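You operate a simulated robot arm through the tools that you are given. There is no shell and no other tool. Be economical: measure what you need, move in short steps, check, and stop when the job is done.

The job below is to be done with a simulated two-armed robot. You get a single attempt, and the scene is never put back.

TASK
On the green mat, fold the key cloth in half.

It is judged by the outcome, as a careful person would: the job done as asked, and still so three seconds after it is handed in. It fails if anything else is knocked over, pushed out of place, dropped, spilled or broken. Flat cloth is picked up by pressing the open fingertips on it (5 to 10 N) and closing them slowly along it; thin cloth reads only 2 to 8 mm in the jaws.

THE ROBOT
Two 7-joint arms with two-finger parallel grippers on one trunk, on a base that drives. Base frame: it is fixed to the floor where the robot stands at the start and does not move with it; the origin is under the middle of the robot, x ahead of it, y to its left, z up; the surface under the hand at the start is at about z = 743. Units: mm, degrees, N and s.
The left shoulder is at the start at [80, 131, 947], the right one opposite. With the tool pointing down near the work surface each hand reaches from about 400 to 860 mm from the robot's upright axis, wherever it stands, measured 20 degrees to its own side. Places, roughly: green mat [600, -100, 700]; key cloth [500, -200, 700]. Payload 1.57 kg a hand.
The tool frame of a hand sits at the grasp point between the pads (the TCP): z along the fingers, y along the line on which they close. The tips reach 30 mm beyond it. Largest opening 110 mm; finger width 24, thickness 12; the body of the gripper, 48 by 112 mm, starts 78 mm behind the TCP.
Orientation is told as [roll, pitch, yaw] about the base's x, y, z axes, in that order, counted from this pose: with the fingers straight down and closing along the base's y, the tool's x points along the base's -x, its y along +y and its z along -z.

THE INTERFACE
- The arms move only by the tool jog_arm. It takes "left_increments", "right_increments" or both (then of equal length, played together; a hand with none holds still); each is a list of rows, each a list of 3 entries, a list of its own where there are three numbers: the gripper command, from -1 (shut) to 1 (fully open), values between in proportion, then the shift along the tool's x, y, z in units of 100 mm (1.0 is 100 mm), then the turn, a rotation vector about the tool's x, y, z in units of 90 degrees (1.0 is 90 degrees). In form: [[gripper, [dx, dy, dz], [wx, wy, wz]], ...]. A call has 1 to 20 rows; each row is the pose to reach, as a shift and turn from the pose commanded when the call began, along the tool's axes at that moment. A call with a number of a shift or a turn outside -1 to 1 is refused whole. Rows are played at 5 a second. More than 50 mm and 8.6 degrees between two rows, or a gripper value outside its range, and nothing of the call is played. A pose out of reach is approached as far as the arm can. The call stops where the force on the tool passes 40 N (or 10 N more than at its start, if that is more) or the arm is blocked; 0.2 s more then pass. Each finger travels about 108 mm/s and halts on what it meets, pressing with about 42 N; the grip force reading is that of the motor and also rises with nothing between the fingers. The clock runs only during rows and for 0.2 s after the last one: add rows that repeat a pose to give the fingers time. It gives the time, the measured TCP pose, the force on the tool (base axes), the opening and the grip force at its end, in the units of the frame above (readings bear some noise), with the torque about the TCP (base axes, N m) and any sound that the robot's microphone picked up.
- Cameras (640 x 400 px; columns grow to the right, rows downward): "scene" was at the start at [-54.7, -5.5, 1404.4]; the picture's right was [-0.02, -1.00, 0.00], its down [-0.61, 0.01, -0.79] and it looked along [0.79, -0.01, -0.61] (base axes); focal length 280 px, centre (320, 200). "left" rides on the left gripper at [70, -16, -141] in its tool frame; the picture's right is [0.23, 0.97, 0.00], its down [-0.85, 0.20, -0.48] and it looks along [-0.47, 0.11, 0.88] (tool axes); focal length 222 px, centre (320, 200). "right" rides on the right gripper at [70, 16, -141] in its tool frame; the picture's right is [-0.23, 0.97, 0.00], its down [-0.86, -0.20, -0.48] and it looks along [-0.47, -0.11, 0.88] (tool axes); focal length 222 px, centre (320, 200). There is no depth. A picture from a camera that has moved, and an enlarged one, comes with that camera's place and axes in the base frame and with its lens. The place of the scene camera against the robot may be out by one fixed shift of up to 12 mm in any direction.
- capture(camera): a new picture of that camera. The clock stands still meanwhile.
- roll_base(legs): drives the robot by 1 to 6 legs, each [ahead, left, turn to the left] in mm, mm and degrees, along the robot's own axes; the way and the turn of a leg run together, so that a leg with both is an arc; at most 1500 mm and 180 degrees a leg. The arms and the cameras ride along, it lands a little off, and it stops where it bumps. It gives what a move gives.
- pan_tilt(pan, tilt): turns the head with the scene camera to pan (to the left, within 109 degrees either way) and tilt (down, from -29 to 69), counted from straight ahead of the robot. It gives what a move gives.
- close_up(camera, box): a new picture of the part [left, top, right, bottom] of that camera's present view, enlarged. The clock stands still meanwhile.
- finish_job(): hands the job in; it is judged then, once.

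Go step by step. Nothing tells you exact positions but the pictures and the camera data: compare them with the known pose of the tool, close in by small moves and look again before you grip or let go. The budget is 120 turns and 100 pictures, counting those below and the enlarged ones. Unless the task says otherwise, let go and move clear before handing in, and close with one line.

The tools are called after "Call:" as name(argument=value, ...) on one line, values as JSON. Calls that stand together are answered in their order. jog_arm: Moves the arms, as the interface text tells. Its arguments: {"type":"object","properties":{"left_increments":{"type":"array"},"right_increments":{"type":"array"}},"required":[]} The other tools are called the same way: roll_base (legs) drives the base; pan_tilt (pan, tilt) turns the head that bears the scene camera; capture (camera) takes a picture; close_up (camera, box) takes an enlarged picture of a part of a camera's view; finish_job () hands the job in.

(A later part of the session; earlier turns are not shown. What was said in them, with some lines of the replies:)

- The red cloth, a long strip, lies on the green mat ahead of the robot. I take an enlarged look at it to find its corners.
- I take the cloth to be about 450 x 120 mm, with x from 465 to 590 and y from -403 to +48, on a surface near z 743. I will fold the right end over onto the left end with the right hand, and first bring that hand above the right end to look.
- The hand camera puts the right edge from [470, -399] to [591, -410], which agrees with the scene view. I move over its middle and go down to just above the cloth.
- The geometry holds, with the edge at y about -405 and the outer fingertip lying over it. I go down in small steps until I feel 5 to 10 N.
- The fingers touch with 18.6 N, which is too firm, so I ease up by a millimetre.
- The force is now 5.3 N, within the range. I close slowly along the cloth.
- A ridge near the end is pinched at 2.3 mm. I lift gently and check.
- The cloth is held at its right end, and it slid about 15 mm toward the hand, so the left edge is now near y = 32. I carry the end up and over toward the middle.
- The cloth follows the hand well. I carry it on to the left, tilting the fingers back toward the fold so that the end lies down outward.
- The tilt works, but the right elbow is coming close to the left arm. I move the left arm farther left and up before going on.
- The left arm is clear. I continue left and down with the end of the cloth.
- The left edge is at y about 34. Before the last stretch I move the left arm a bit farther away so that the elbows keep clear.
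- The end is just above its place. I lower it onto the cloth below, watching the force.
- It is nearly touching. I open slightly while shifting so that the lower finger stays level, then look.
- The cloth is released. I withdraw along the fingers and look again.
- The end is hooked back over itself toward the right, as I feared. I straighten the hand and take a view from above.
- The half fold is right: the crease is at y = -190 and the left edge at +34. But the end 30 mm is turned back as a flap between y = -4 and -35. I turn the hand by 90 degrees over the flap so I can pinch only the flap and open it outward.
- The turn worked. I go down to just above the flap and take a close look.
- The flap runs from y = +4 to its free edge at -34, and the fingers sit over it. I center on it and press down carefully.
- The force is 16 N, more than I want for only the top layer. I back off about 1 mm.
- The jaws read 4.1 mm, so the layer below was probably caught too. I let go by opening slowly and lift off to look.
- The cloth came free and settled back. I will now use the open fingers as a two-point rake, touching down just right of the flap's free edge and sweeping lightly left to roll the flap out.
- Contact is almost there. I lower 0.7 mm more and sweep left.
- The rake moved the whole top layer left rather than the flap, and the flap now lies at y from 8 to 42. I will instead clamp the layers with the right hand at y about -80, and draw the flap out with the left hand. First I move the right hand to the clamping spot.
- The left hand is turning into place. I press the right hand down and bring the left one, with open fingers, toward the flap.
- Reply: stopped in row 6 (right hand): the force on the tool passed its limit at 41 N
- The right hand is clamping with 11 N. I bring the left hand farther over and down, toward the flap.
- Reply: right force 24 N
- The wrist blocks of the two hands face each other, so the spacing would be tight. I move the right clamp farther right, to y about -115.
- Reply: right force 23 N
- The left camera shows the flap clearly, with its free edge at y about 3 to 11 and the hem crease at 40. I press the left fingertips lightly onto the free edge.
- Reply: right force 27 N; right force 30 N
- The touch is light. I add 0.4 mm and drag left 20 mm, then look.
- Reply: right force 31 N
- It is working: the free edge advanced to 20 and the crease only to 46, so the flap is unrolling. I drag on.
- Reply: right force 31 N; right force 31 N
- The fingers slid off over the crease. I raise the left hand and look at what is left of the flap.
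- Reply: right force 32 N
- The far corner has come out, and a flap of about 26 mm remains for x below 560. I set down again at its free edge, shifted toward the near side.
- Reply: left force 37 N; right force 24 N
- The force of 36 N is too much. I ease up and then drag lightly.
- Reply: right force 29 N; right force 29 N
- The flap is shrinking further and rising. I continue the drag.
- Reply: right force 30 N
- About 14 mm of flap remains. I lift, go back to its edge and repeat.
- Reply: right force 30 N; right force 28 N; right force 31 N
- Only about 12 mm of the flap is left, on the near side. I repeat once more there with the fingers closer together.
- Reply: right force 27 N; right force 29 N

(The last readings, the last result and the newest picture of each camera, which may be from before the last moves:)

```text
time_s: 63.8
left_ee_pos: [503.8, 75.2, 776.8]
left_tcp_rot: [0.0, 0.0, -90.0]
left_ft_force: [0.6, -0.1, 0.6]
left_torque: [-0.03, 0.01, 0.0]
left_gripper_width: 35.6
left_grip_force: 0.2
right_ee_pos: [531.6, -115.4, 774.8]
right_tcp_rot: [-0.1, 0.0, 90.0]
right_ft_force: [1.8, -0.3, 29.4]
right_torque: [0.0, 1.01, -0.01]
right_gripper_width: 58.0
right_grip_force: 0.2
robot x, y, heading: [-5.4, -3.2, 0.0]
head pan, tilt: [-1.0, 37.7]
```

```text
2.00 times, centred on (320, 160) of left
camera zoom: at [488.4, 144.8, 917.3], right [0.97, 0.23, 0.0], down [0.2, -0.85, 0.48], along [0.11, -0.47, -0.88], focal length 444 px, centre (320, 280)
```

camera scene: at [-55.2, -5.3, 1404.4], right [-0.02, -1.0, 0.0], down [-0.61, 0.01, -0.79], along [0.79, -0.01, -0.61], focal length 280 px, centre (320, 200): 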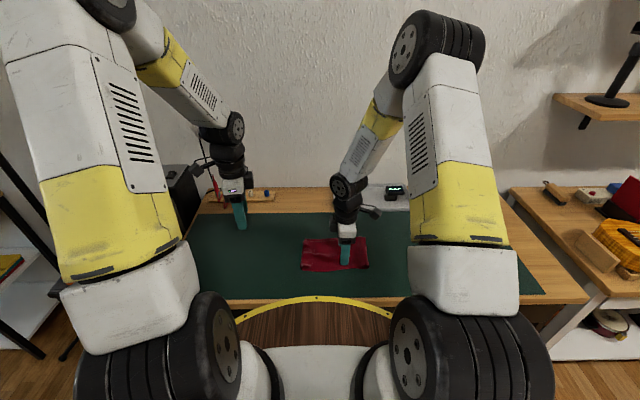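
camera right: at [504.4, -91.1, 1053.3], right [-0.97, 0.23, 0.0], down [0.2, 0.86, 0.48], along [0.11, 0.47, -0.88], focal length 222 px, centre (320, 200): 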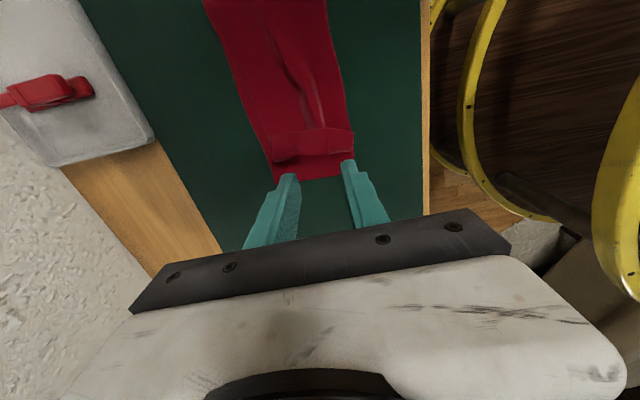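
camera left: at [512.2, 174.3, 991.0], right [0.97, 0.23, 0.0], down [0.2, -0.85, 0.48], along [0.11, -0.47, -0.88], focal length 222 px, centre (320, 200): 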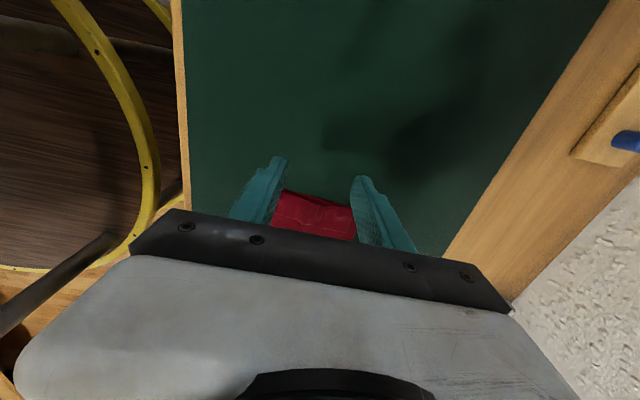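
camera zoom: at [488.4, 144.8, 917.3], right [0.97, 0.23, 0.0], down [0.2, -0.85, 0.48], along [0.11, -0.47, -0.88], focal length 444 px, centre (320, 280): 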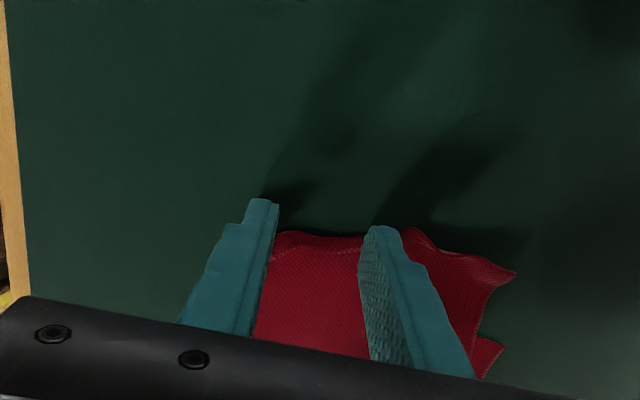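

The flap is almost gone. I finish the stroke, lift and look.

Call:
jog_arm(left_increments=[[-0.35, [0.05, 0, 0.01], [0, 0, 0]], [-0.35, [0.1, 0, 0.01], [0, 0, 0]], [-0.35, [0.15, 0, 0.01], [0, 0, 0]], [-0.35, [0.2, 0, -0.05], [0, 0, 0]], [-0.35, [0.3, 0, -0.3], [0, 0, 0]], [-0.35, [0.4, 0, -0.5], [0, 0, 0]]])

Call:
close_up(camera="left", box=[160, 100, 480, 300])

Call:
close_up(camera="scene", box=[270, 215, 390, 290])

```text
time_s: 65.2
left_ee_pos: [502.4, 114.4, 824.5]
left_tcp_rot: [-0.1, 0.1, -90.0]
left_ft_force: [-0.2, -0.4, -0.1]
left_torque: [0.0, 0.03, 0.0]
left_gripper_width: 35.9
left_grip_force: 0.0
right_ee_pos: [530.3, -115.1, 776.1]
right_tcp_rot: [-0.2, 0.0, 90.1]
right_ft_force: [0.4, 0.8, 30.8]
right_torque: [-0.04, 1.09, 0.02]
right_gripper_width: 58.2
right_grip_force: 0.0
robot x, y, heading: [2.4, 0.2, -0.2]
head pan, tilt: [-1.0, 37.7]
```

```text
2.00 times, centred on (320, 200) of left
camera zoom: at [486.9, 183.7, 966.0], right [0.97, 0.23, 0.0], down [0.2, -0.85, 0.48], along [0.11, -0.47, -0.88], focal length 444 px, centre (320, 200)
```

zoom: 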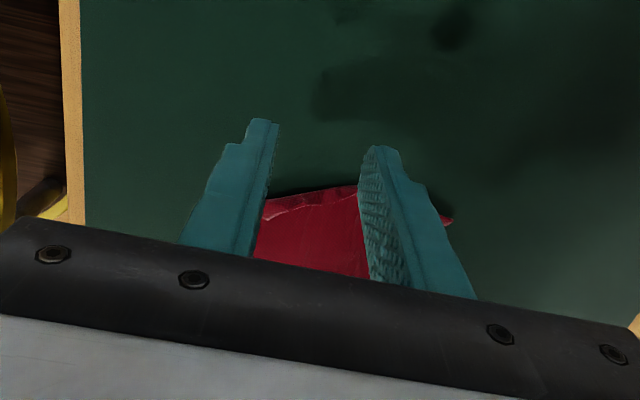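

```text
5.33 times, centred on (330, 252) of scene
camera zoom: at [-55.4, -5.4, 1404.4], right [-0.02, -1.0, 0.0], down [-0.61, 0.01, -0.79], along [0.79, -0.01, -0.61], focal length 1491 px, centre (267, -80)
```

zoom: 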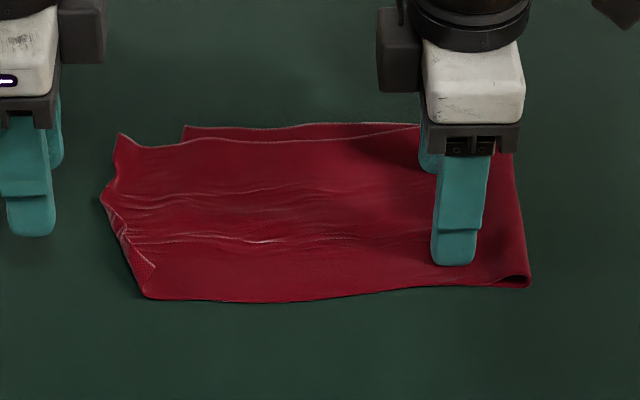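

Only a small triangle at the near corner is still turned in, around [485, 52]. I set closed fingertips on it to draw it out too.

Call:
jog_arm(left_increments=[[-0.7, [-0.2, -0.05, 0], [0, 0, 0]], [-1, [-0.4, -0.1, 0.05], [0, 0, 0]], [-1, [-0.58, -0.14, 0.2], [0, 0, 0]], [-1, [-0.58, -0.14, 0.4], [0, 0, 0]], [-1, [-0.58, -0.14, 0.47], [0, 0, 0]], [-1, [-0.58, -0.14, 0.48], [0, 0, 0]], [-1, [-0.58, -0.14, 0.48], [0, 0, 0]]])

Call:
close_up(camera="left", box=[160, 60, 480, 260])

```text
time_s: 66.8
left_ee_pos: [489.4, 57.2, 777.8]
left_tcp_rot: [0.1, 0.0, -90.0]
left_ft_force: [0.0, -0.2, -0.2]
left_torque: [0.01, 0.01, -0.04]
left_gripper_width: 0.0
left_grip_force: 21.6
right_ee_pos: [531.3, -115.0, 775.4]
right_tcp_rot: [-0.2, 0.0, 90.0]
right_ft_force: [1.5, -0.4, 31.0]
right_torque: [0.02, 1.11, 0.02]
right_gripper_width: 58.1
right_grip_force: 0.1
robot x, y, heading: [0.2, -5.0, -0.2]
head pan, tilt: [-1.0, 37.7]
```

```text
2.00 times, centred on (320, 160) of left
camera zoom: at [473.4, 125.5, 918.8], right [0.97, 0.23, 0.0], down [0.2, -0.85, 0.48], along [0.11, -0.47, -0.88], focal length 444 px, centre (320, 280)
```

zoom: 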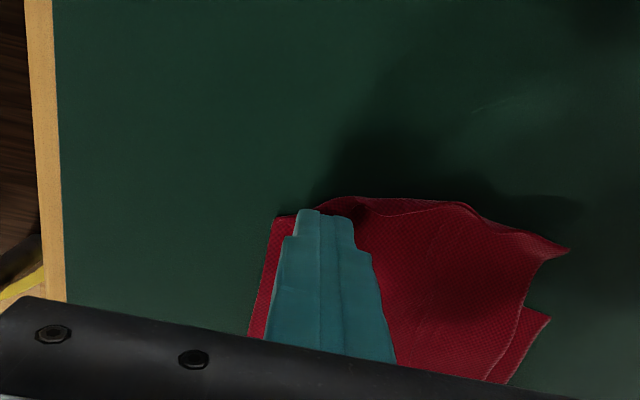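

Call:
jog_arm(left_increments=[[-1, [0, 0, 0.012], [0, 0, 0]], [-1, [0, 0, 0.018], [0, 0, 0]], [-1, [0.04, -0.015, 0.018], [0, 0, 0]], [-1, [0.08, -0.03, 0.018], [0, 0, 0]], [-1, [0.12, -0.045, 0.018], [0, 0, 0]], [-1, [0.16, -0.06, 0.018], [0, 0, 0]], [-1, [0.2, -0.075, 0.018], [0, 0, 0]]])

Call:
close_up(camera="left", box=[160, 60, 480, 260])

```text
time_s: 68.4
left_ee_pos: [481.4, 77.0, 775.1]
left_tcp_rot: [0.0, -0.1, -90.0]
left_ft_force: [0.9, 0.0, 0.0]
left_torque: [-0.01, 0.0, 0.01]
left_gripper_width: 0.3
left_grip_force: 21.3
right_ee_pos: [531.3, -115.4, 775.5]
right_tcp_rot: [-0.2, 0.0, 90.1]
right_ft_force: [1.1, -0.5, 30.9]
right_torque: [-0.04, 1.03, 0.05]
right_gripper_width: 58.1
right_grip_force: 0.0
robot x, y, heading: [-1.5, 0.0, -0.0]
head pan, tilt: [-1.0, 37.7]
```

```text
2.00 times, centred on (320, 160) of left
camera zoom: at [466.6, 145.6, 917.3], right [0.97, 0.23, 0.0], down [0.2, -0.85, 0.48], along [0.11, -0.47, -0.88], focal length 444 px, centre (320, 280)
```

zoom: 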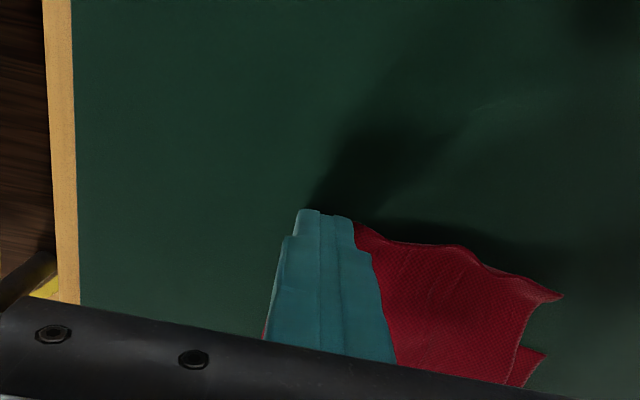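

I lift the left hand away and look at the corner.

Call:
jog_arm(left_increments=[[-1, [0.1, 0, -0.15], [0, 0, 0]], [-1, [0.3, 0, -0.4], [0, 0, 0]], [-1, [0.6, 0, -0.6], [0, 0, 0]], [-1, [0.9, 0, -0.8], [0, 0, 0]], [-1, [0.9, 0, -0.8], [0, 0, 0]]])

Call:
close_up(camera="scene", box=[270, 215, 390, 290])

```text
time_s: 69.6
left_ee_pos: [481.4, 167.0, 858.0]
left_tcp_rot: [0.1, 0.0, -90.0]
left_ft_force: [0.2, 0.1, 0.2]
left_torque: [0.0, 0.0, 0.01]
left_gripper_width: 0.3
left_grip_force: 21.3
right_ee_pos: [532.4, -115.9, 775.6]
right_tcp_rot: [-0.2, -0.1, 89.9]
right_ft_force: [0.8, -0.4, 31.0]
right_torque: [0.02, 1.03, 0.01]
right_gripper_width: 57.7
right_grip_force: 0.0
robot x, y, heading: [0.6, -0.1, 0.2]
head pan, tilt: [-1.0, 37.7]
```

```text
5.33 times, centred on (330, 252) of scene
camera zoom: at [-55.4, -5.3, 1404.4], right [-0.02, -1.0, 0.0], down [-0.61, 0.01, -0.79], along [0.79, -0.01, -0.61], focal length 1491 px, centre (267, -80)
```

zoom: 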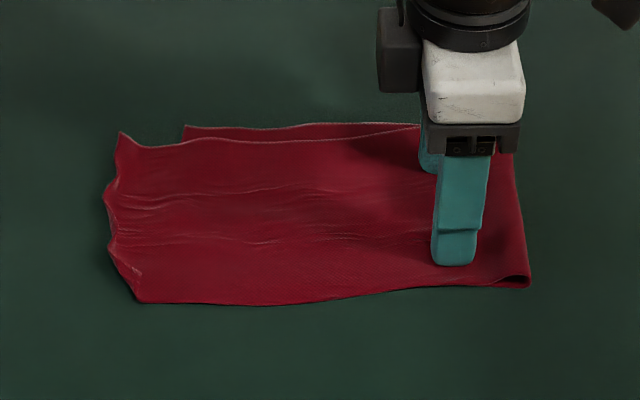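

The flap is now fully out apart from a tiny corner. The top end lies at y about 72 and the bottom end at about 40, so the top layer must slide about 32 mm right and its left end about 12 mm away from the robot. I bring the left hand over the top layer and lighten the right one, so as to slide it with both.

Call:
jog_arm(left_increments=[[-0.6, [-0.25, 0.1, 0.1], [0, 0, 0]], [-0.2, [-0.5, 0.2, 0.25], [0, 0, 0]], [0, [-0.75, 0.3, 0.35], [0, 0, 0]], [0, [-1.0, 0.4, 0.45], [0, 0, 0]], [0, [-1.0, 0.4, 0.6], [0, 0, 0]], [0, [-1.0, 0.4, 0.6], [0, 0, 0]]], right_increments=[[0.09, [0, 0, -0.005], [0, 0, 0]], [0.09, [0, 0, -0.01], [0, 0, 0]], [0.09, [0, 0, -0.015], [0, 0, 0]], [0.09, [0, 0, -0.02], [0, 0, 0]], [0.09, [0, 0, -0.02], [0, 0, 0]], [0.09, [0, 0, -0.02], [0, 0, 0]]])

```text
time_s: 71.0
left_ee_pos: [522.5, 65.4, 798.1]
left_tcp_rot: [0.0, -0.1, -89.9]
left_ft_force: [0.6, 0.9, -0.3]
left_torque: [-0.02, 0.02, 0.0]
left_gripper_width: 54.9
left_grip_force: 0.0
right_ee_pos: [532.2, -117.1, 774.6]
right_tcp_rot: [-0.1, 0.0, 90.0]
right_ft_force: [-0.2, 2.4, 6.3]
right_torque: [0.04, 0.2, -0.1]
right_gripper_width: 59.3
right_grip_force: 0.1
robot x, y, heading: [3.0, 0.3, 0.1]
head pan, tilt: [-1.0, 37.7]
```

Call:
jog_arm(left_increments=[[0, [-0.25, 0, 0.05], [0, 0, 0]], [0, [-0.25, 0, 0.15], [0, 0, 0]], [0, [-0.25, 0, 0.21], [0, 0, 0]], [0, [-0.25, 0, 0.225], [0, 0, 0]], [0, [-0.25, 0, 0.225], [0, 0, 0]]])

```text
time_s: 72.2
left_ee_pos: [524.4, 41.3, 774.7]
left_tcp_rot: [0.2, 0.0, -90.0]
left_ft_force: [-4.0, 1.6, 28.3]
left_torque: [-0.05, 0.67, -0.06]
left_gripper_width: 55.1
left_grip_force: 0.1
right_ee_pos: [530.7, -117.3, 775.5]
right_tcp_rot: [-0.3, 0.0, 90.0]
right_ft_force: [-0.3, -0.5, 1.1]
right_torque: [0.03, 0.07, -0.02]
right_gripper_width: 59.3
right_grip_force: 0.2
robot x, y, heading: [-0.6, -0.6, 0.1]
head pan, tilt: [-1.0, 37.7]
```

Call:
jog_arm(left_increments=[[0, [0, 0, -0.018], [0, 0, 0]], [0, [0, 0, -0.018], [0, 0, 0]]])

```text
time_s: 72.8
left_ee_pos: [523.4, 40.4, 775.1]
left_tcp_rot: [0.1, 0.0, -90.0]
left_ft_force: [2.4, -0.8, 4.8]
left_torque: [-0.02, 0.0, 0.0]
left_gripper_width: 54.5
left_grip_force: 0.0
right_ee_pos: [530.7, -115.9, 774.4]
right_tcp_rot: [0.0, 0.0, 90.0]
right_ft_force: [-0.4, 0.8, 2.0]
right_torque: [0.02, 0.08, -0.01]
right_gripper_width: 60.1
right_grip_force: 0.1
robot x, y, heading: [-2.8, -0.5, 0.0]
head pan, tilt: [-1.0, 37.7]
```

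Both hands press lightly. I slide them to the right together by 16 mm and check.

Call:
jog_arm(left_increments=[[0, [0, 0, 0], [0, 0, 0]], [0, [-0.04, 0.015, 0], [0, 0, 0]], [0, [-0.08, 0.03, 0], [0, 0, 0]], [0, [-0.12, 0.045, 0], [0, 0, 0]], [0, [-0.16, 0.06, 0], [0, 0, 0]]], right_increments=[[0.09, [0, 0, 0.003], [0, 0, 0]], [0.09, [0.04, 0, 0.003], [0, 0, 0]], [0.09, [0.08, 0, 0.003], [0, 0, 0]], [0.09, [0.12, 0, 0.003], [0, 0, 0]], [0.09, [0.16, 0, 0.003], [0, 0, 0]]])

Call:
close_up(camera="scene", box=[270, 215, 390, 290])

Call:
capture(camera="left")

```text
time_s: 74.0
left_ee_pos: [529.4, 27.0, 774.5]
left_tcp_rot: [0.0, 0.1, -90.0]
left_ft_force: [-2.6, 12.3, 27.1]
left_torque: [0.34, 0.51, -0.2]
left_gripper_width: 55.7
left_grip_force: 0.8
right_ee_pos: [530.0, -131.3, 777.2]
right_tcp_rot: [-0.1, 0.0, 90.0]
right_ft_force: [-0.4, 1.6, 3.3]
right_torque: [0.02, 0.08, -0.05]
right_gripper_width: 60.1
right_grip_force: 0.3
robot x, y, heading: [0.7, -1.1, -0.1]
head pan, tilt: [-1.0, 37.7]
```

```text
5.33 times, centred on (330, 252) of scene
camera zoom: at [-55.6, -4.9, 1404.4], right [-0.02, -1.0, 0.0], down [-0.61, 0.01, -0.79], along [0.79, -0.01, -0.61], focal length 1491 px, centre (267, -80)
```

zoom: 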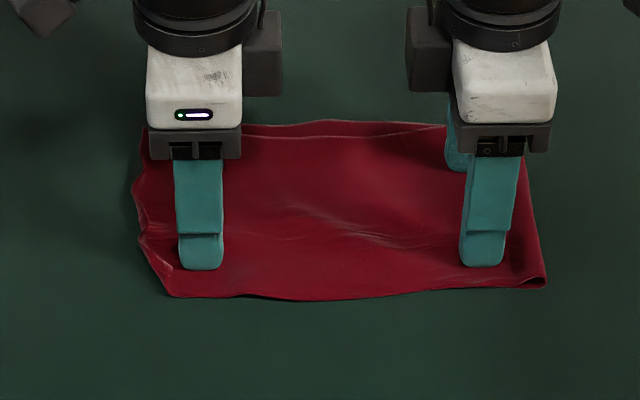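

```text
32 pictures are left
camera left: at [512.9, 95.7, 916.4], right [0.97, 0.23, 0.0], down [0.2, -0.86, 0.48], along [0.11, -0.46, -0.88], focal length 222 px, centre (320, 200)
```

left: 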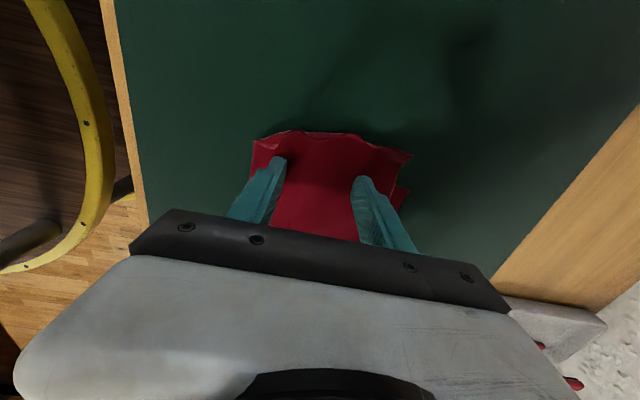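

That works: the top end moved 15 mm and the crease rolled 9 mm. I ease the left hand and slide the remaining 15 mm.

Call:
jog_arm(left_increments=[[0, [0, 0, -0.013], [0, 0, 0]], [0, [-0.04, 0.015, -0.013], [0, 0, 0]], [0, [-0.08, 0.03, -0.013], [0, 0, 0]], [0, [-0.12, 0.045, -0.013], [0, 0, 0]], [0, [-0.16, 0.06, -0.013], [0, 0, 0]]], right_increments=[[0.09, [0, 0, 0.002], [0, 0, 0]], [0.09, [0.04, 0, 0.002], [0, 0, 0]], [0.09, [0.08, 0, 0.002], [0, 0, 0]], [0.09, [0.12, 0, 0.002], [0, 0, 0]], [0.09, [0.16, 0, 0.002], [0, 0, 0]]])

Call:
jog_arm(left_increments=[[0, [0, 0, -0.1], [0, 0, 0]], [0, [0.2, 0, -0.3], [0, 0, 0]], [0, [0.5, 0, -0.5], [0, 0, 0]], [0, [0.8, 0, -0.6], [0, 0, 0]], [0, [1.0, 0, -0.6], [0, 0, 0]], [0, [1.0, 0, -0.6], [0, 0, 0]]], right_increments=[[0.09, [0, 0, -0.1], [0, 0, 0]], [0.09, [0.1, 0, -0.3], [0, 0, 0]], [0.09, [0.4, 0, -0.5], [0, 0, 0]], [0.09, [0.7, 0, -0.8], [0, 0, 0]], [0.09, [1.0, 0, -0.8], [0, 0, 0]], [0.09, [1.0, 0, -0.8], [0, 0, 0]]])

Call:
close_up(camera="scene", box=[270, 215, 390, 290])

Call:
close_up(camera="left", box=[160, 60, 480, 260])

```text
time_s: 75.2
left_ee_pos: [534.7, 10.8, 775.8]
left_tcp_rot: [0.1, 0.0, -89.9]
left_ft_force: [-3.7, 6.9, 16.8]
left_torque: [0.22, 0.36, -0.16]
left_gripper_width: 55.6
left_grip_force: 0.1
right_ee_pos: [529.3, -147.4, 777.3]
right_tcp_rot: [-0.1, 0.1, 90.1]
right_ft_force: [0.3, 0.2, 0.5]
right_torque: [-0.01, 0.01, 0.0]
right_gripper_width: 59.9
right_grip_force: 0.0
robot x, y, heading: [3.0, -0.4, 0.0]
head pan, tilt: [-1.0, 37.7]
```

```text
time_s: 76.6
left_ee_pos: [536.0, 108.4, 834.3]
left_tcp_rot: [0.0, 0.0, -90.0]
left_ft_force: [-0.3, -0.1, 0.1]
left_torque: [0.01, 0.0, 0.0]
left_gripper_width: 55.0
left_grip_force: 0.1
right_ee_pos: [531.4, -247.6, 856.9]
right_tcp_rot: [-0.1, 0.0, 90.2]
right_ft_force: [0.0, -0.6, 0.1]
right_torque: [0.0, 0.0, 0.02]
right_gripper_width: 60.2
right_grip_force: 0.0
robot x, y, heading: [-0.5, -1.5, 0.4]
head pan, tilt: [-1.0, 37.7]
```

```text
5.33 times, centred on (330, 252) of scene
camera zoom: at [-54.7, -5.5, 1404.4], right [-0.02, -1.0, 0.0], down [-0.61, 0.01, -0.79], along [0.79, -0.01, -0.61], focal length 1491 px, centre (267, -80)
```

zoom: 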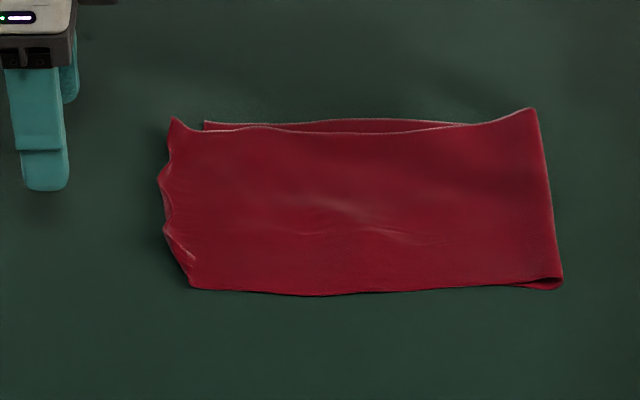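

```text
2.00 times, centred on (320, 160) of left
camera zoom: at [520.4, 177.7, 975.3], right [0.97, 0.23, 0.0], down [0.2, -0.85, 0.48], along [0.11, -0.47, -0.88], focal length 444 px, centre (320, 280)
```

zoom: 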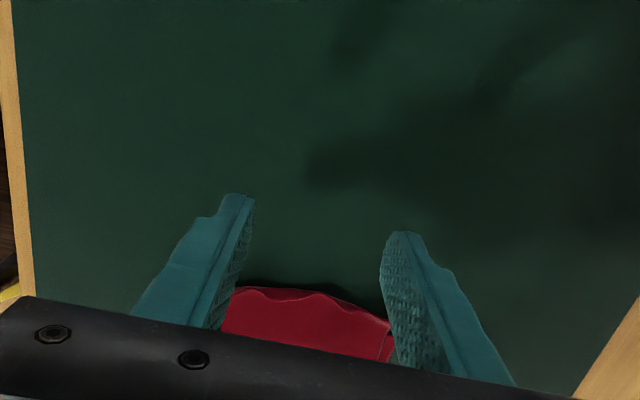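

The two ends nearly match now: the top overhangs about 18 mm at the far corner and almost nothing at the near one. One more light slide at the far-left part should even it out.

Call:
jog_arm(left_increments=[[0, [-0.25, 0.03, 0], [0, 0, 0]], [0, [-0.5, 0.06, 0.05], [0, 0, 0]], [0, [-0.75, 0.09, 0.15], [0, 0, 0]], [0, [-1.0, 0.09, 0.35], [0, 0, 0]], [0, [-1.0, 0.09, 0.52], [0, 0, 0]], [0, [-1.0, 0.09, 0.575], [0, 0, 0]], [0, [-1.0, 0.09, 0.575], [0, 0, 0]]])

```text
time_s: 78.2
left_ee_pos: [544.6, 8.7, 778.0]
left_tcp_rot: [0.0, -0.1, -90.1]
left_ft_force: [-0.3, 0.2, -0.2]
left_torque: [0.01, -0.01, 0.0]
left_gripper_width: 55.1
left_grip_force: 0.1
right_ee_pos: [530.6, -247.4, 856.4]
right_tcp_rot: [-0.1, 0.0, 89.8]
right_ft_force: [-0.7, 0.1, -0.1]
right_torque: [0.01, 0.01, 0.0]
right_gripper_width: 59.7
right_grip_force: 0.0
robot x, y, heading: [-3.2, 0.8, 0.1]
head pan, tilt: [-1.0, 37.7]
```

Call:
jog_arm(left_increments=[[0, [0, 0, 0.015], [0, 0, 0]], [0, [0, 0, 0.022], [0, 0, 0]], [0, [0, 0, 0.022], [0, 0, 0]]])

```text
time_s: 79.0
left_ee_pos: [544.0, 10.1, 776.1]
left_tcp_rot: [0.0, 0.0, -90.0]
left_ft_force: [0.2, 0.0, 0.6]
left_torque: [-0.02, -0.04, -0.01]
left_gripper_width: 55.0
left_grip_force: 0.1
right_ee_pos: [531.7, -248.4, 855.8]
right_tcp_rot: [-0.1, -0.1, 89.9]
right_ft_force: [0.4, -0.1, 0.2]
right_torque: [0.01, -0.01, -0.03]
right_gripper_width: 60.0
right_grip_force: 0.1
robot x, y, heading: [1.4, -1.1, 0.1]
head pan, tilt: [-1.0, 37.7]
```

Call:
jog_arm(left_increments=[[0, [0, 0, 0.007], [0, 0, 0]], [0, [0, 0, 0.007], [0, 0, 0]], [0, [-0.04, 0.02, 0.007], [0, 0, 0]], [0, [-0.08, 0.04, 0.007], [0, 0, 0]], [0, [-0.12, 0.06, 0.007], [0, 0, 0]], [0, [-0.16, 0.08, 0.007], [0, 0, 0]]])

Call:
close_up(camera="scene", box=[270, 215, 390, 290])

Call:
close_up(camera="left", box=[160, 60, 480, 260])

```text
time_s: 80.4
left_ee_pos: [550.7, -6.5, 776.0]
left_tcp_rot: [0.0, 0.0, -90.0]
left_ft_force: [-0.6, 0.6, 1.9]
left_torque: [0.05, -0.04, 0.06]
left_gripper_width: 54.4
left_grip_force: 0.0
right_ee_pos: [531.8, -247.7, 856.9]
right_tcp_rot: [-0.1, 0.0, 89.9]
right_ft_force: [-0.5, -0.4, -0.4]
right_torque: [-0.03, 0.0, -0.01]
right_gripper_width: 59.9
right_grip_force: 0.0
robot x, y, heading: [-1.6, -2.0, -0.0]
head pan, tilt: [-1.0, 37.7]
```

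```text
5.33 times, centred on (330, 252) of scene
camera zoom: at [-54.8, -5.4, 1404.4], right [-0.02, -1.0, 0.0], down [-0.61, 0.01, -0.79], along [0.79, -0.01, -0.61], focal length 1491 px, centre (267, -80)
```

zoom: 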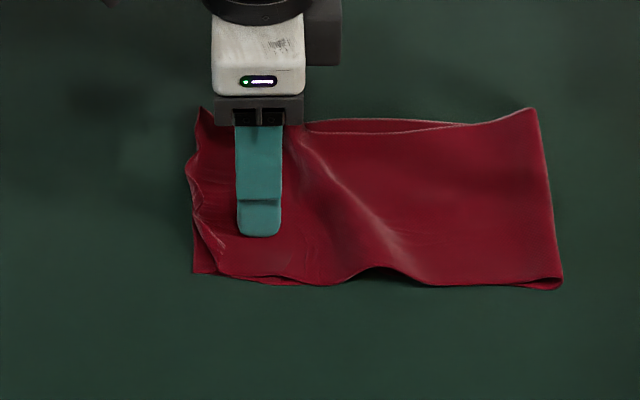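

```text
2.00 times, centred on (320, 160) of left
camera zoom: at [535.9, 62.6, 916.7], right [0.97, 0.23, 0.0], down [0.2, -0.85, 0.48], along [0.11, -0.47, -0.88], focal length 444 px, centre (320, 280)
```

zoom: 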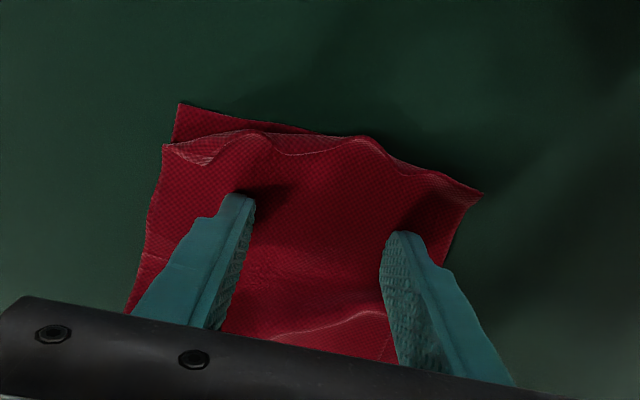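

The ends now match within about 15 mm, but a diagonal wrinkle has formed in the top layer. I hold the left end with the left hand and use the right hand near the crease to draw the top layer taut.

Call:
jog_arm(right_increments=[[0.09, [-0.3, 0, 0], [0, 0, 0]], [0.09, [-0.6, 0, 0], [0, 0, 0]], [0.09, [-0.9, 0, 0], [0, 0, 0]], [0.09, [-1.0, 0, 0.2], [0, 0, 0]], [0.09, [-1.0, 0, 0.5], [0, 0, 0]], [0.09, [-1.0, 0, 0.6], [0, 0, 0]]], left_increments=[[0, [0, 0, 0.004], [0, 0, 0]], [0, [0, 0, 0.006], [0, 0, 0]], [0, [0, 0, 0.006], [0, 0, 0]], [0, [0, 0, 0.006], [0, 0, 0]], [0, [0, 0, 0.006], [0, 0, 0]], [0, [0, 0, 0.006], [0, 0, 0]]])

Call:
jog_arm(right_increments=[[0.09, [-0.3, 0, 0.05], [0, 0, 0]], [0.09, [-0.3, 0, 0.15], [0, 0, 0]], [0.09, [-0.3, 0, 0.195], [0, 0, 0]], [0.09, [-0.3, 0, 0.205], [0, 0, 0]], [0.09, [-0.3, 0, 0.205], [0, 0, 0]]])

```text
time_s: 81.8
left_ee_pos: [551.7, -5.9, 775.6]
left_tcp_rot: [0.1, 0.0, -90.0]
left_ft_force: [2.6, -0.2, 7.9]
left_torque: [0.01, -0.21, 0.0]
left_gripper_width: 55.1
left_grip_force: 0.1
right_ee_pos: [530.4, -145.8, 798.2]
right_tcp_rot: [-0.1, -0.1, 89.9]
right_ft_force: [0.0, 0.3, 0.4]
right_torque: [-0.03, 0.02, 0.03]
right_gripper_width: 60.0
right_grip_force: 0.0
robot x, y, heading: [1.0, 1.6, -0.0]
head pan, tilt: [-1.0, 37.7]
```

```text
time_s: 83.0
left_ee_pos: [550.9, -6.5, 775.7]
left_tcp_rot: [-0.1, 0.0, -90.1]
left_ft_force: [3.3, -1.1, 9.7]
left_torque: [-0.04, -0.23, -0.05]
left_gripper_width: 54.8
left_grip_force: 0.0
right_ee_pos: [531.0, -117.1, 776.8]
right_tcp_rot: [-0.1, 0.0, 89.9]
right_ft_force: [-1.2, 1.0, 0.4]
right_torque: [0.0, 0.01, -0.01]
right_gripper_width: 60.2
right_grip_force: 0.1
robot x, y, heading: [2.3, -0.4, 0.0]
head pan, tilt: [-1.0, 37.7]
```

Call:
jog_arm(right_increments=[[0.09, [0, 0, 0.015], [0, 0, 0]], [0.09, [0, 0, 0.02], [0, 0, 0]], [0.09, [0.04, 0, 0.02], [0, 0, 0]], [0.09, [0.08, 0, 0.02], [0, 0, 0]], [0.09, [0.12, 0, 0.02], [0, 0, 0]], [0.09, [0.16, 0, 0.02], [0, 0, 0]], [0.09, [0.2, 0, 0.02], [0, 0, 0]]])

Call:
close_up(camera="scene", box=[270, 215, 390, 290])

```text
time_s: 83.8
left_ee_pos: [551.2, -5.4, 775.6]
left_tcp_rot: [0.0, 0.0, -90.0]
left_ft_force: [0.1, -0.1, 4.2]
left_torque: [0.04, -0.1, 0.03]
left_gripper_width: 55.1
left_grip_force: 0.0
right_ee_pos: [532.2, -118.7, 775.8]
right_tcp_rot: [-0.3, -0.3, 90.2]
right_ft_force: [-2.2, 1.8, 15.4]
right_torque: [0.03, 0.65, -0.07]
right_gripper_width: 61.8
right_grip_force: 0.4
robot x, y, heading: [0.3, 0.6, 0.1]
head pan, tilt: [-1.0, 37.7]
stopped in row 3 (right hand): the force on the tool passed its limit at 46 N (the readings are from after the stop); the commanded pose is now the measured one
```

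```text
5.33 times, centred on (330, 252) of scene
camera zoom: at [-55.4, -5.2, 1404.4], right [-0.02, -1.0, 0.0], down [-0.61, 0.01, -0.79], along [0.79, -0.01, -0.61], focal length 1491 px, centre (267, -80)
```

zoom: 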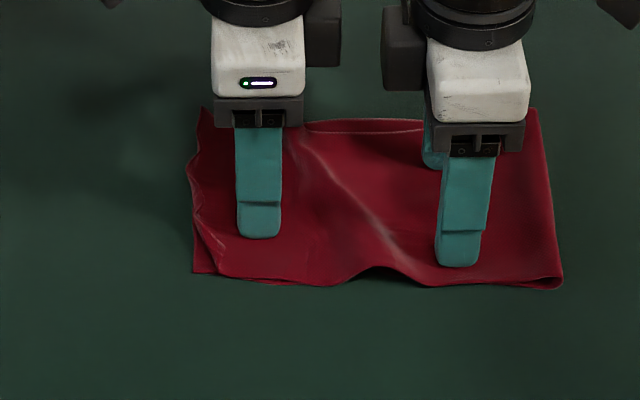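

The press was too hard. I ease up by about a millimetre and drag.

Call:
jog_arm(right_increments=[[0.09, [0, 0, -0.01], [0, 0, 0]], [0.09, [0, 0, -0.01], [0, 0, 0]]])

```text
time_s: 84.4
left_ee_pos: [550.8, -5.1, 774.7]
left_tcp_rot: [0.0, 0.0, -89.9]
left_ft_force: [-1.6, 1.9, 10.0]
left_torque: [0.03, -0.11, 0.06]
left_gripper_width: 55.0
left_grip_force: 0.3
right_ee_pos: [532.7, -116.7, 776.9]
right_tcp_rot: [-0.3, -0.3, 90.1]
right_ft_force: [0.8, -0.6, 0.9]
right_torque: [-0.02, 0.05, 0.02]
right_gripper_width: 60.3
right_grip_force: 0.1
robot x, y, heading: [1.9, 2.9, 0.2]
head pan, tilt: [-1.0, 37.7]
```

Call:
jog_arm(right_increments=[[0.09, [0, 0, 0.004], [0, 0, 0]], [0.09, [0.04, 0, 0.004], [0, 0, 0]], [0.09, [0.08, 0, 0.004], [0, 0, 0]], [0.09, [0.12, 0, 0.004], [0, 0, 0]], [0.09, [0.16, 0, 0.004], [0, 0, 0]], [0.09, [0.2, 0, 0.004], [0, 0, 0]]])

Call:
close_up(camera="scene", box=[270, 215, 390, 290])

```text
time_s: 85.8
left_ee_pos: [549.2, -5.2, 774.6]
left_tcp_rot: [0.0, 0.1, -90.0]
left_ft_force: [-2.1, 0.0, 13.8]
left_torque: [0.0, -0.17, 0.02]
left_gripper_width: 55.4
left_grip_force: 0.2
right_ee_pos: [530.8, -138.1, 774.4]
right_tcp_rot: [-0.3, -0.2, 90.0]
right_ft_force: [-1.1, 2.0, 3.2]
right_torque: [0.07, 0.1, -0.09]
right_gripper_width: 59.7
right_grip_force: 0.1
robot x, y, heading: [1.9, -1.6, 0.1]
head pan, tilt: [-1.0, 37.7]
```

```text
5.33 times, centred on (330, 252) of scene
camera zoom: at [-55.2, -5.3, 1404.4], right [-0.02, -1.0, 0.0], down [-0.61, 0.01, -0.79], along [0.79, -0.01, -0.61], focal length 1491 px, centre (267, -80)
```

zoom: 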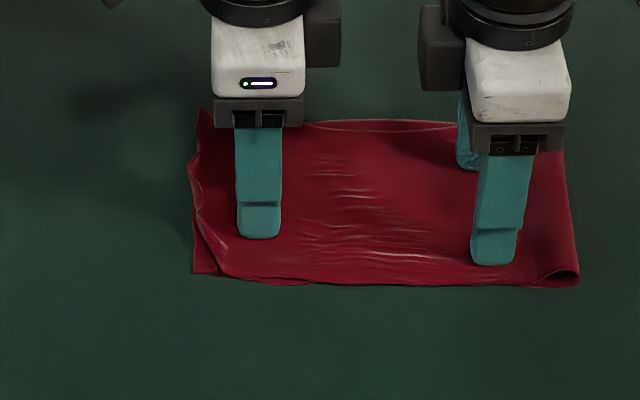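

The wrinkle is gone. At the near-left corner the top layer is about 15 mm short with a small curl, so I stroke that part outward with the left hand while the right one holds.

Call:
jog_arm(right_increments=[[0.09, [0, 0, 0.004], [0, 0, 0]], [0.09, [0, 0, 0.006], [0, 0, 0]], [0.09, [0, 0, 0.006], [0, 0, 0]], [0.09, [0, 0, 0.006], [0, 0, 0]], [0.09, [0, 0, 0.006], [0, 0, 0]], [0.09, [0, 0, 0.006], [0, 0, 0]]], left_increments=[[0, [0, 0, -0.15], [0, 0, 0]], [-0.35, [0, -0.2, -0.25], [0, 0, 0]], [-0.35, [0, -0.45, -0.25], [0, 0, 0]], [-0.35, [0, -0.45, -0.1], [0, 0, 0]], [-0.35, [0, -0.45, -0.02], [0, 0, 0]], [-0.35, [0, -0.45, -0.02], [0, 0, 0]]])

Call:
close_up(camera="left", box=[160, 60, 480, 260])

```text
time_s: 87.2
left_ee_pos: [506.8, -7.8, 774.7]
left_tcp_rot: [0.0, 0.0, -89.9]
left_ft_force: [-0.6, 0.2, 0.8]
left_torque: [0.05, 0.0, 0.01]
left_gripper_width: 35.8
left_grip_force: 0.5
right_ee_pos: [531.4, -137.6, 775.8]
right_tcp_rot: [-0.3, -0.3, 90.1]
right_ft_force: [-2.1, 6.1, 17.4]
right_torque: [0.16, 0.71, -0.2]
right_gripper_width: 60.5
right_grip_force: 0.5
robot x, y, heading: [0.7, -0.1, -0.0]
head pan, tilt: [-1.0, 37.7]
```

```text
2.00 times, centred on (320, 160) of left
camera zoom: at [491.5, 61.5, 917.4], right [0.97, 0.23, 0.0], down [0.2, -0.85, 0.48], along [0.11, -0.47, -0.88], focal length 444 px, centre (320, 280)
```

zoom: 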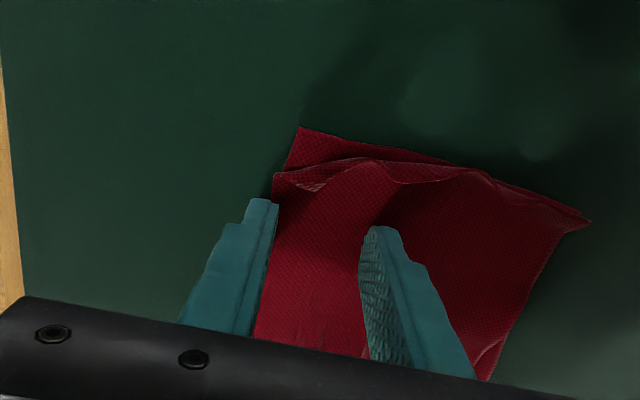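

Call:
jog_arm(left_increments=[[-0.35, [0, 0.1, -0.03], [0, 0, 0]], [-0.35, [0, 0.14, -0.01], [0, 0, 0]], [-0.35, [0, 0.14, 0.007], [0, 0, 0]], [-0.35, [0, 0.14, 0.01], [0, 0, 0]], [-0.35, [0.04, 0.14, 0.01], [0, 0, 0]], [-0.35, [0.08, 0.14, 0.01], [0, 0, 0]], [-0.35, [0.12, 0.14, 0.01], [0, 0, 0]], [-0.35, [0.16, 0.14, 0.01], [0, 0, 0]]])

Call:
close_up(camera="left", box=[160, 60, 480, 260])

```text
time_s: 89.0
left_ee_pos: [520.0, 9.7, 777.6]
left_tcp_rot: [0.0, 0.0, -90.0]
left_ft_force: [0.8, -0.7, -0.2]
left_torque: [-0.02, 0.04, -0.01]
left_gripper_width: 35.5
left_grip_force: 0.1
right_ee_pos: [530.9, -137.3, 775.1]
right_tcp_rot: [-0.2, -0.1, 90.1]
right_ft_force: [-2.4, 6.8, 19.4]
right_torque: [0.16, 0.78, -0.3]
right_gripper_width: 60.5
right_grip_force: 0.5
robot x, y, heading: [1.9, -2.0, 0.0]
head pan, tilt: [-1.0, 37.7]
```

```text
2.00 times, centred on (320, 160) of left
camera zoom: at [503.6, 78.7, 917.6], right [0.97, 0.23, 0.0], down [0.2, -0.85, 0.48], along [0.11, -0.47, -0.88], focal length 444 px, centre (320, 280)
```

zoom: 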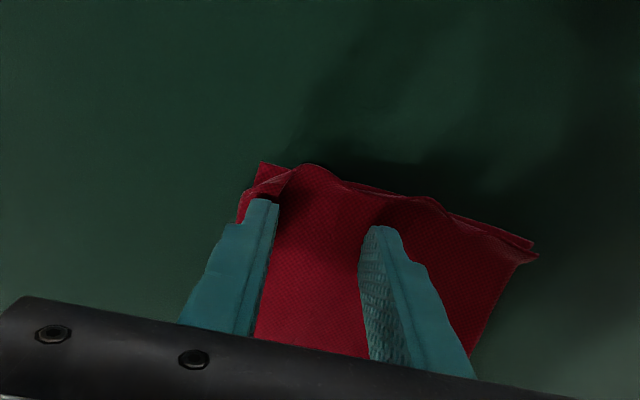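

Call:
jog_arm(left_increments=[[-0.35, [0, -0.05, 0.015], [0, 0, 0]], [-0.35, [0.04, -0.07, 0.02], [0, 0, 0]], [-0.35, [0.08, -0.09, 0.022], [0, 0, 0]], [-0.35, [0.14, -0.1, 0.022], [0, 0, 0]], [-0.35, [0.2, -0.1, 0.022], [0, 0, 0]], [-0.35, [0.25, -0.1, -0.1], [0, 0, 0]], [-0.35, [0.4, -0.1, -0.4], [0, 0, 0]], [-0.35, [0.7, 0, -0.6], [0, 0, 0]]])

Call:
jog_arm(right_increments=[[0.09, [0, 0, -0.1], [0, 0, 0]], [0.09, [0, 0, -0.3], [0, 0, 0]], [0.09, [0.3, 0, -0.6], [0, 0, 0]], [0.09, [0.6, 0, -0.9], [0, 0, 0]], [0.09, [0.9, 0, -1.0], [0, 0, 0]], [0.09, [1.0, 0, -1.0], [0, 0, 0]]])

Call:
close_up(camera="scene", box=[270, 215, 390, 290])

Call:
close_up(camera="right", box=[160, 0, 480, 200])

```text
time_s: 90.8
left_ee_pos: [518.1, 79.9, 835.9]
left_tcp_rot: [-0.1, 0.0, -90.0]
left_ft_force: [0.7, 0.1, -0.5]
left_torque: [0.03, 0.01, 0.01]
left_gripper_width: 35.7
left_grip_force: 0.0
right_ee_pos: [531.1, -138.4, 775.1]
right_tcp_rot: [-0.3, -0.3, 90.2]
right_ft_force: [-1.2, 7.1, 20.4]
right_torque: [0.2, 0.79, -0.32]
right_gripper_width: 60.3
right_grip_force: 0.0
robot x, y, heading: [0.2, 1.7, -0.0]
head pan, tilt: [-1.0, 37.7]
```

```text
time_s: 92.2
left_ee_pos: [519.3, 81.8, 836.1]
left_tcp_rot: [0.0, 0.0, -90.0]
left_ft_force: [0.2, -1.1, 0.2]
left_torque: [-0.03, 0.02, 0.02]
left_gripper_width: 35.7
left_grip_force: 0.1
right_ee_pos: [531.4, -238.2, 874.8]
right_tcp_rot: [-0.1, -0.2, 90.0]
right_ft_force: [1.1, 0.2, 0.9]
right_torque: [0.01, -0.01, 0.03]
right_gripper_width: 60.3
right_grip_force: 0.0
robot x, y, heading: [3.0, 2.3, 0.2]
head pan, tilt: [-1.0, 37.7]
```

```text
5.33 times, centred on (330, 252) of scene
camera zoom: at [-54.7, -5.3, 1404.4], right [-0.02, -1.0, 0.0], down [-0.61, 0.01, -0.79], along [0.79, -0.01, -0.61], focal length 1491 px, centre (267, -80)
```

zoom: 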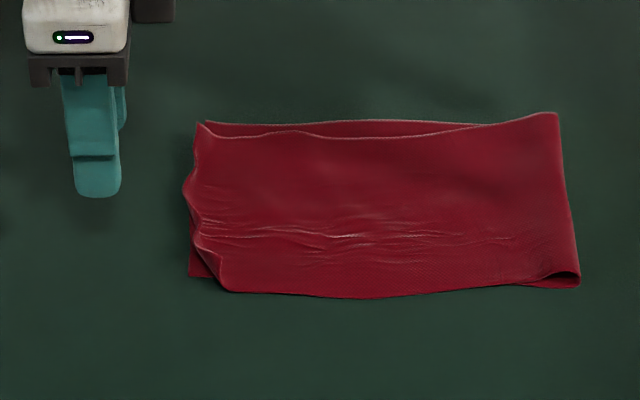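

```text
2.00 times, centred on (320, 100) of right
camera zoom: at [513.9, -306.9, 1015.3], right [-0.97, 0.23, 0.0], down [0.2, 0.85, 0.48], along [0.11, 0.47, -0.88], focal length 444 px, centre (320, 400)
```

zoom: 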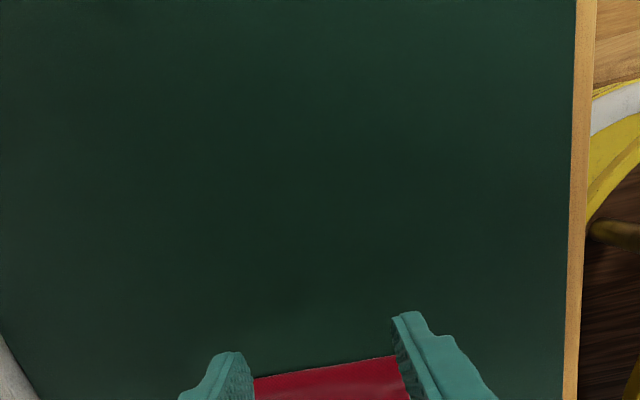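

Nearly done: the far corners match and the cloth is flat. Only the near-left corner of the top layer still has a small turned-in tip, so I give it one outward stroke with the closed left fingertips.

Call:
jog_arm(left_increments=[[-0.7, [-0.25, -0.1, 0], [0, 0, 0]], [-1, [-0.5, -0.2, 0.1], [0, 0, 0]], [-1, [-0.73, -0.28, 0.25], [0, 0, 0]], [-1, [-0.73, -0.28, 0.45], [0, 0, 0]], [-1, [-0.73, -0.28, 0.57], [0, 0, 0]], [-1, [-0.73, -0.28, 0.595], [0, 0, 0]], [-1, [-0.73, -0.28, 0.595], [0, 0, 0]]])

Call:
close_up(camera="left", box=[160, 60, 480, 260])

```text
time_s: 93.8
left_ee_pos: [492.5, 7.3, 774.5]
left_tcp_rot: [-0.1, 0.1, -90.0]
left_ft_force: [0.2, 0.6, 9.2]
left_torque: [0.08, 0.05, 0.02]
left_gripper_width: 0.1
left_grip_force: 21.0
right_ee_pos: [530.5, -237.2, 874.6]
right_tcp_rot: [-0.3, -0.2, 90.1]
right_ft_force: [0.4, -1.1, 0.0]
right_torque: [0.01, 0.03, 0.0]
right_gripper_width: 60.1
right_grip_force: 0.1
robot x, y, heading: [1.4, -0.9, 0.2]
head pan, tilt: [-1.0, 37.7]
```

```text
2.00 times, centred on (320, 160) of left
camera zoom: at [477.2, 76.9, 916.8], right [0.97, 0.23, 0.0], down [0.2, -0.85, 0.48], along [0.11, -0.47, -0.88], focal length 444 px, centre (320, 280)
```

zoom: 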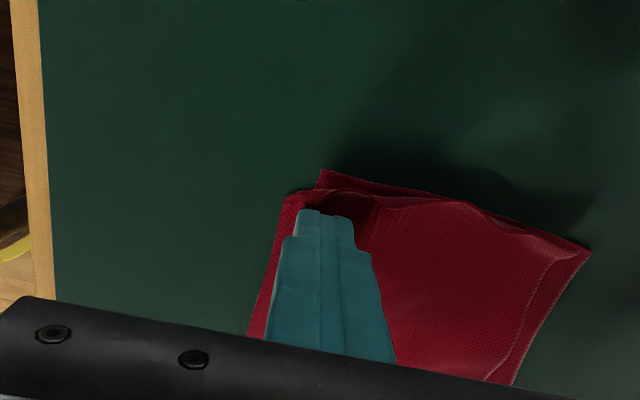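

Call:
jog_arm(left_increments=[[-1, [0, 0, -0.004], [0, 0, 0]], [-1, [0.03, 0.02, -0.004], [0, 0, 0]], [-1, [0.06, 0.05, -0.004], [0, 0, 0]], [-1, [0.1, 0.08, -0.004], [0, 0, 0]], [-1, [0.14, 0.1, -0.004], [0, 0, 0]], [-1, [0.19, 0.1, -0.004], [0, 0, 0]], [-1, [0.24, 0.1, -0.01], [0, 0, 0]], [-1, [0.35, 0.1, -0.2], [0, 0, 0]], [-1, [0.7, 0.1, -0.5], [0, 0, 0]], [-1, [1.0, 0.1, -0.9], [0, 0, 0]]])

Call:
close_up(camera="scene", box=[270, 215, 390, 290])

```text
time_s: 96.0
left_ee_pos: [498.3, 106.4, 871.1]
left_tcp_rot: [0.0, 0.0, -90.1]
left_ft_force: [0.4, 0.0, -0.2]
left_torque: [0.04, 0.0, 0.01]
left_gripper_width: 0.0
left_grip_force: 21.7
right_ee_pos: [530.6, -237.5, 874.4]
right_tcp_rot: [-0.2, -0.2, 90.2]
right_ft_force: [1.5, 1.1, 0.1]
right_torque: [0.0, 0.03, 0.03]
right_gripper_width: 60.1
right_grip_force: 0.0
robot x, y, heading: [-1.8, -0.3, 0.1]
head pan, tilt: [-1.0, 37.7]
```

```text
5.33 times, centred on (330, 252) of scene
camera zoom: at [-54.4, -5.8, 1404.4], right [-0.02, -1.0, 0.0], down [-0.61, 0.01, -0.79], along [0.79, -0.01, -0.61], focal length 1491 px, centre (267, -80)
```

zoom: 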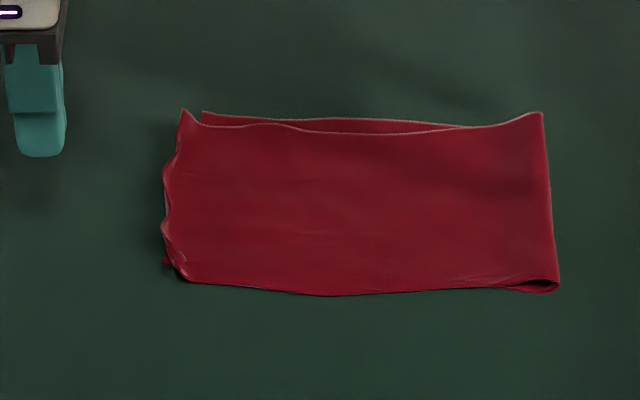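

The cloth now lies folded in half and flat, with edges matching within about 10 mm. I raise both hands clear and check the whole scene.

Call:
jog_arm(left_increments=[[-1, [0.2, 0, -0.2], [0, 0, 0]], [-1, [0.5, 0, -0.4], [0, 0, 0]], [-1, [0.8, 0, -0.5], [0, 0, 0]], [-1, [0.8, 0, -0.5], [0, 0, 0]]], right_increments=[[0.09, [0.2, 0, -0.2], [0, 0, 0]], [0.09, [0.5, 0, -0.4], [0, 0, 0]], [0.09, [0.8, 0, -0.5], [0, 0, 0]], [0.09, [0.8, 0, -0.5], [0, 0, 0]]])

Call:
capture(camera="scene")

```text
time_s: 97.0
left_ee_pos: [499.2, 187.7, 916.8]
left_tcp_rot: [0.0, 0.1, -90.0]
left_ft_force: [0.1, -0.4, 0.1]
left_torque: [0.01, 0.0, 0.0]
left_gripper_width: 0.0
left_grip_force: 20.7
right_ee_pos: [532.6, -320.9, 923.0]
right_tcp_rot: [-0.2, -0.2, 90.1]
right_ft_force: [0.1, 0.7, 0.0]
right_torque: [-0.02, 0.04, 0.02]
right_gripper_width: 60.0
right_grip_force: 0.0
robot x, y, heading: [1.2, 2.9, 0.1]
head pan, tilt: [-1.0, 37.7]
```

```text
19 pictures are left
camera scene: at [-54.8, -5.4, 1404.4], right [-0.02, -1.0, 0.0], down [-0.61, 0.01, -0.79], along [0.79, -0.01, -0.61], focal length 280 px, centre (320, 200)
```

scene: 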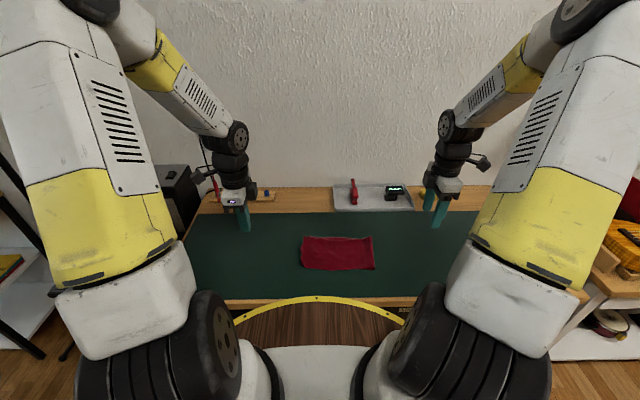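

The cloth is folded in half on the mat, both hands are clear and nothing else in view has been disturbed. I hand the job in.

Call:
finish_job()

```text
The job is handed in.
```

The key cloth is folded in half on the green mat with its short ends together, matching to within about 10 mm, and it was lying flat when I handed the job in.
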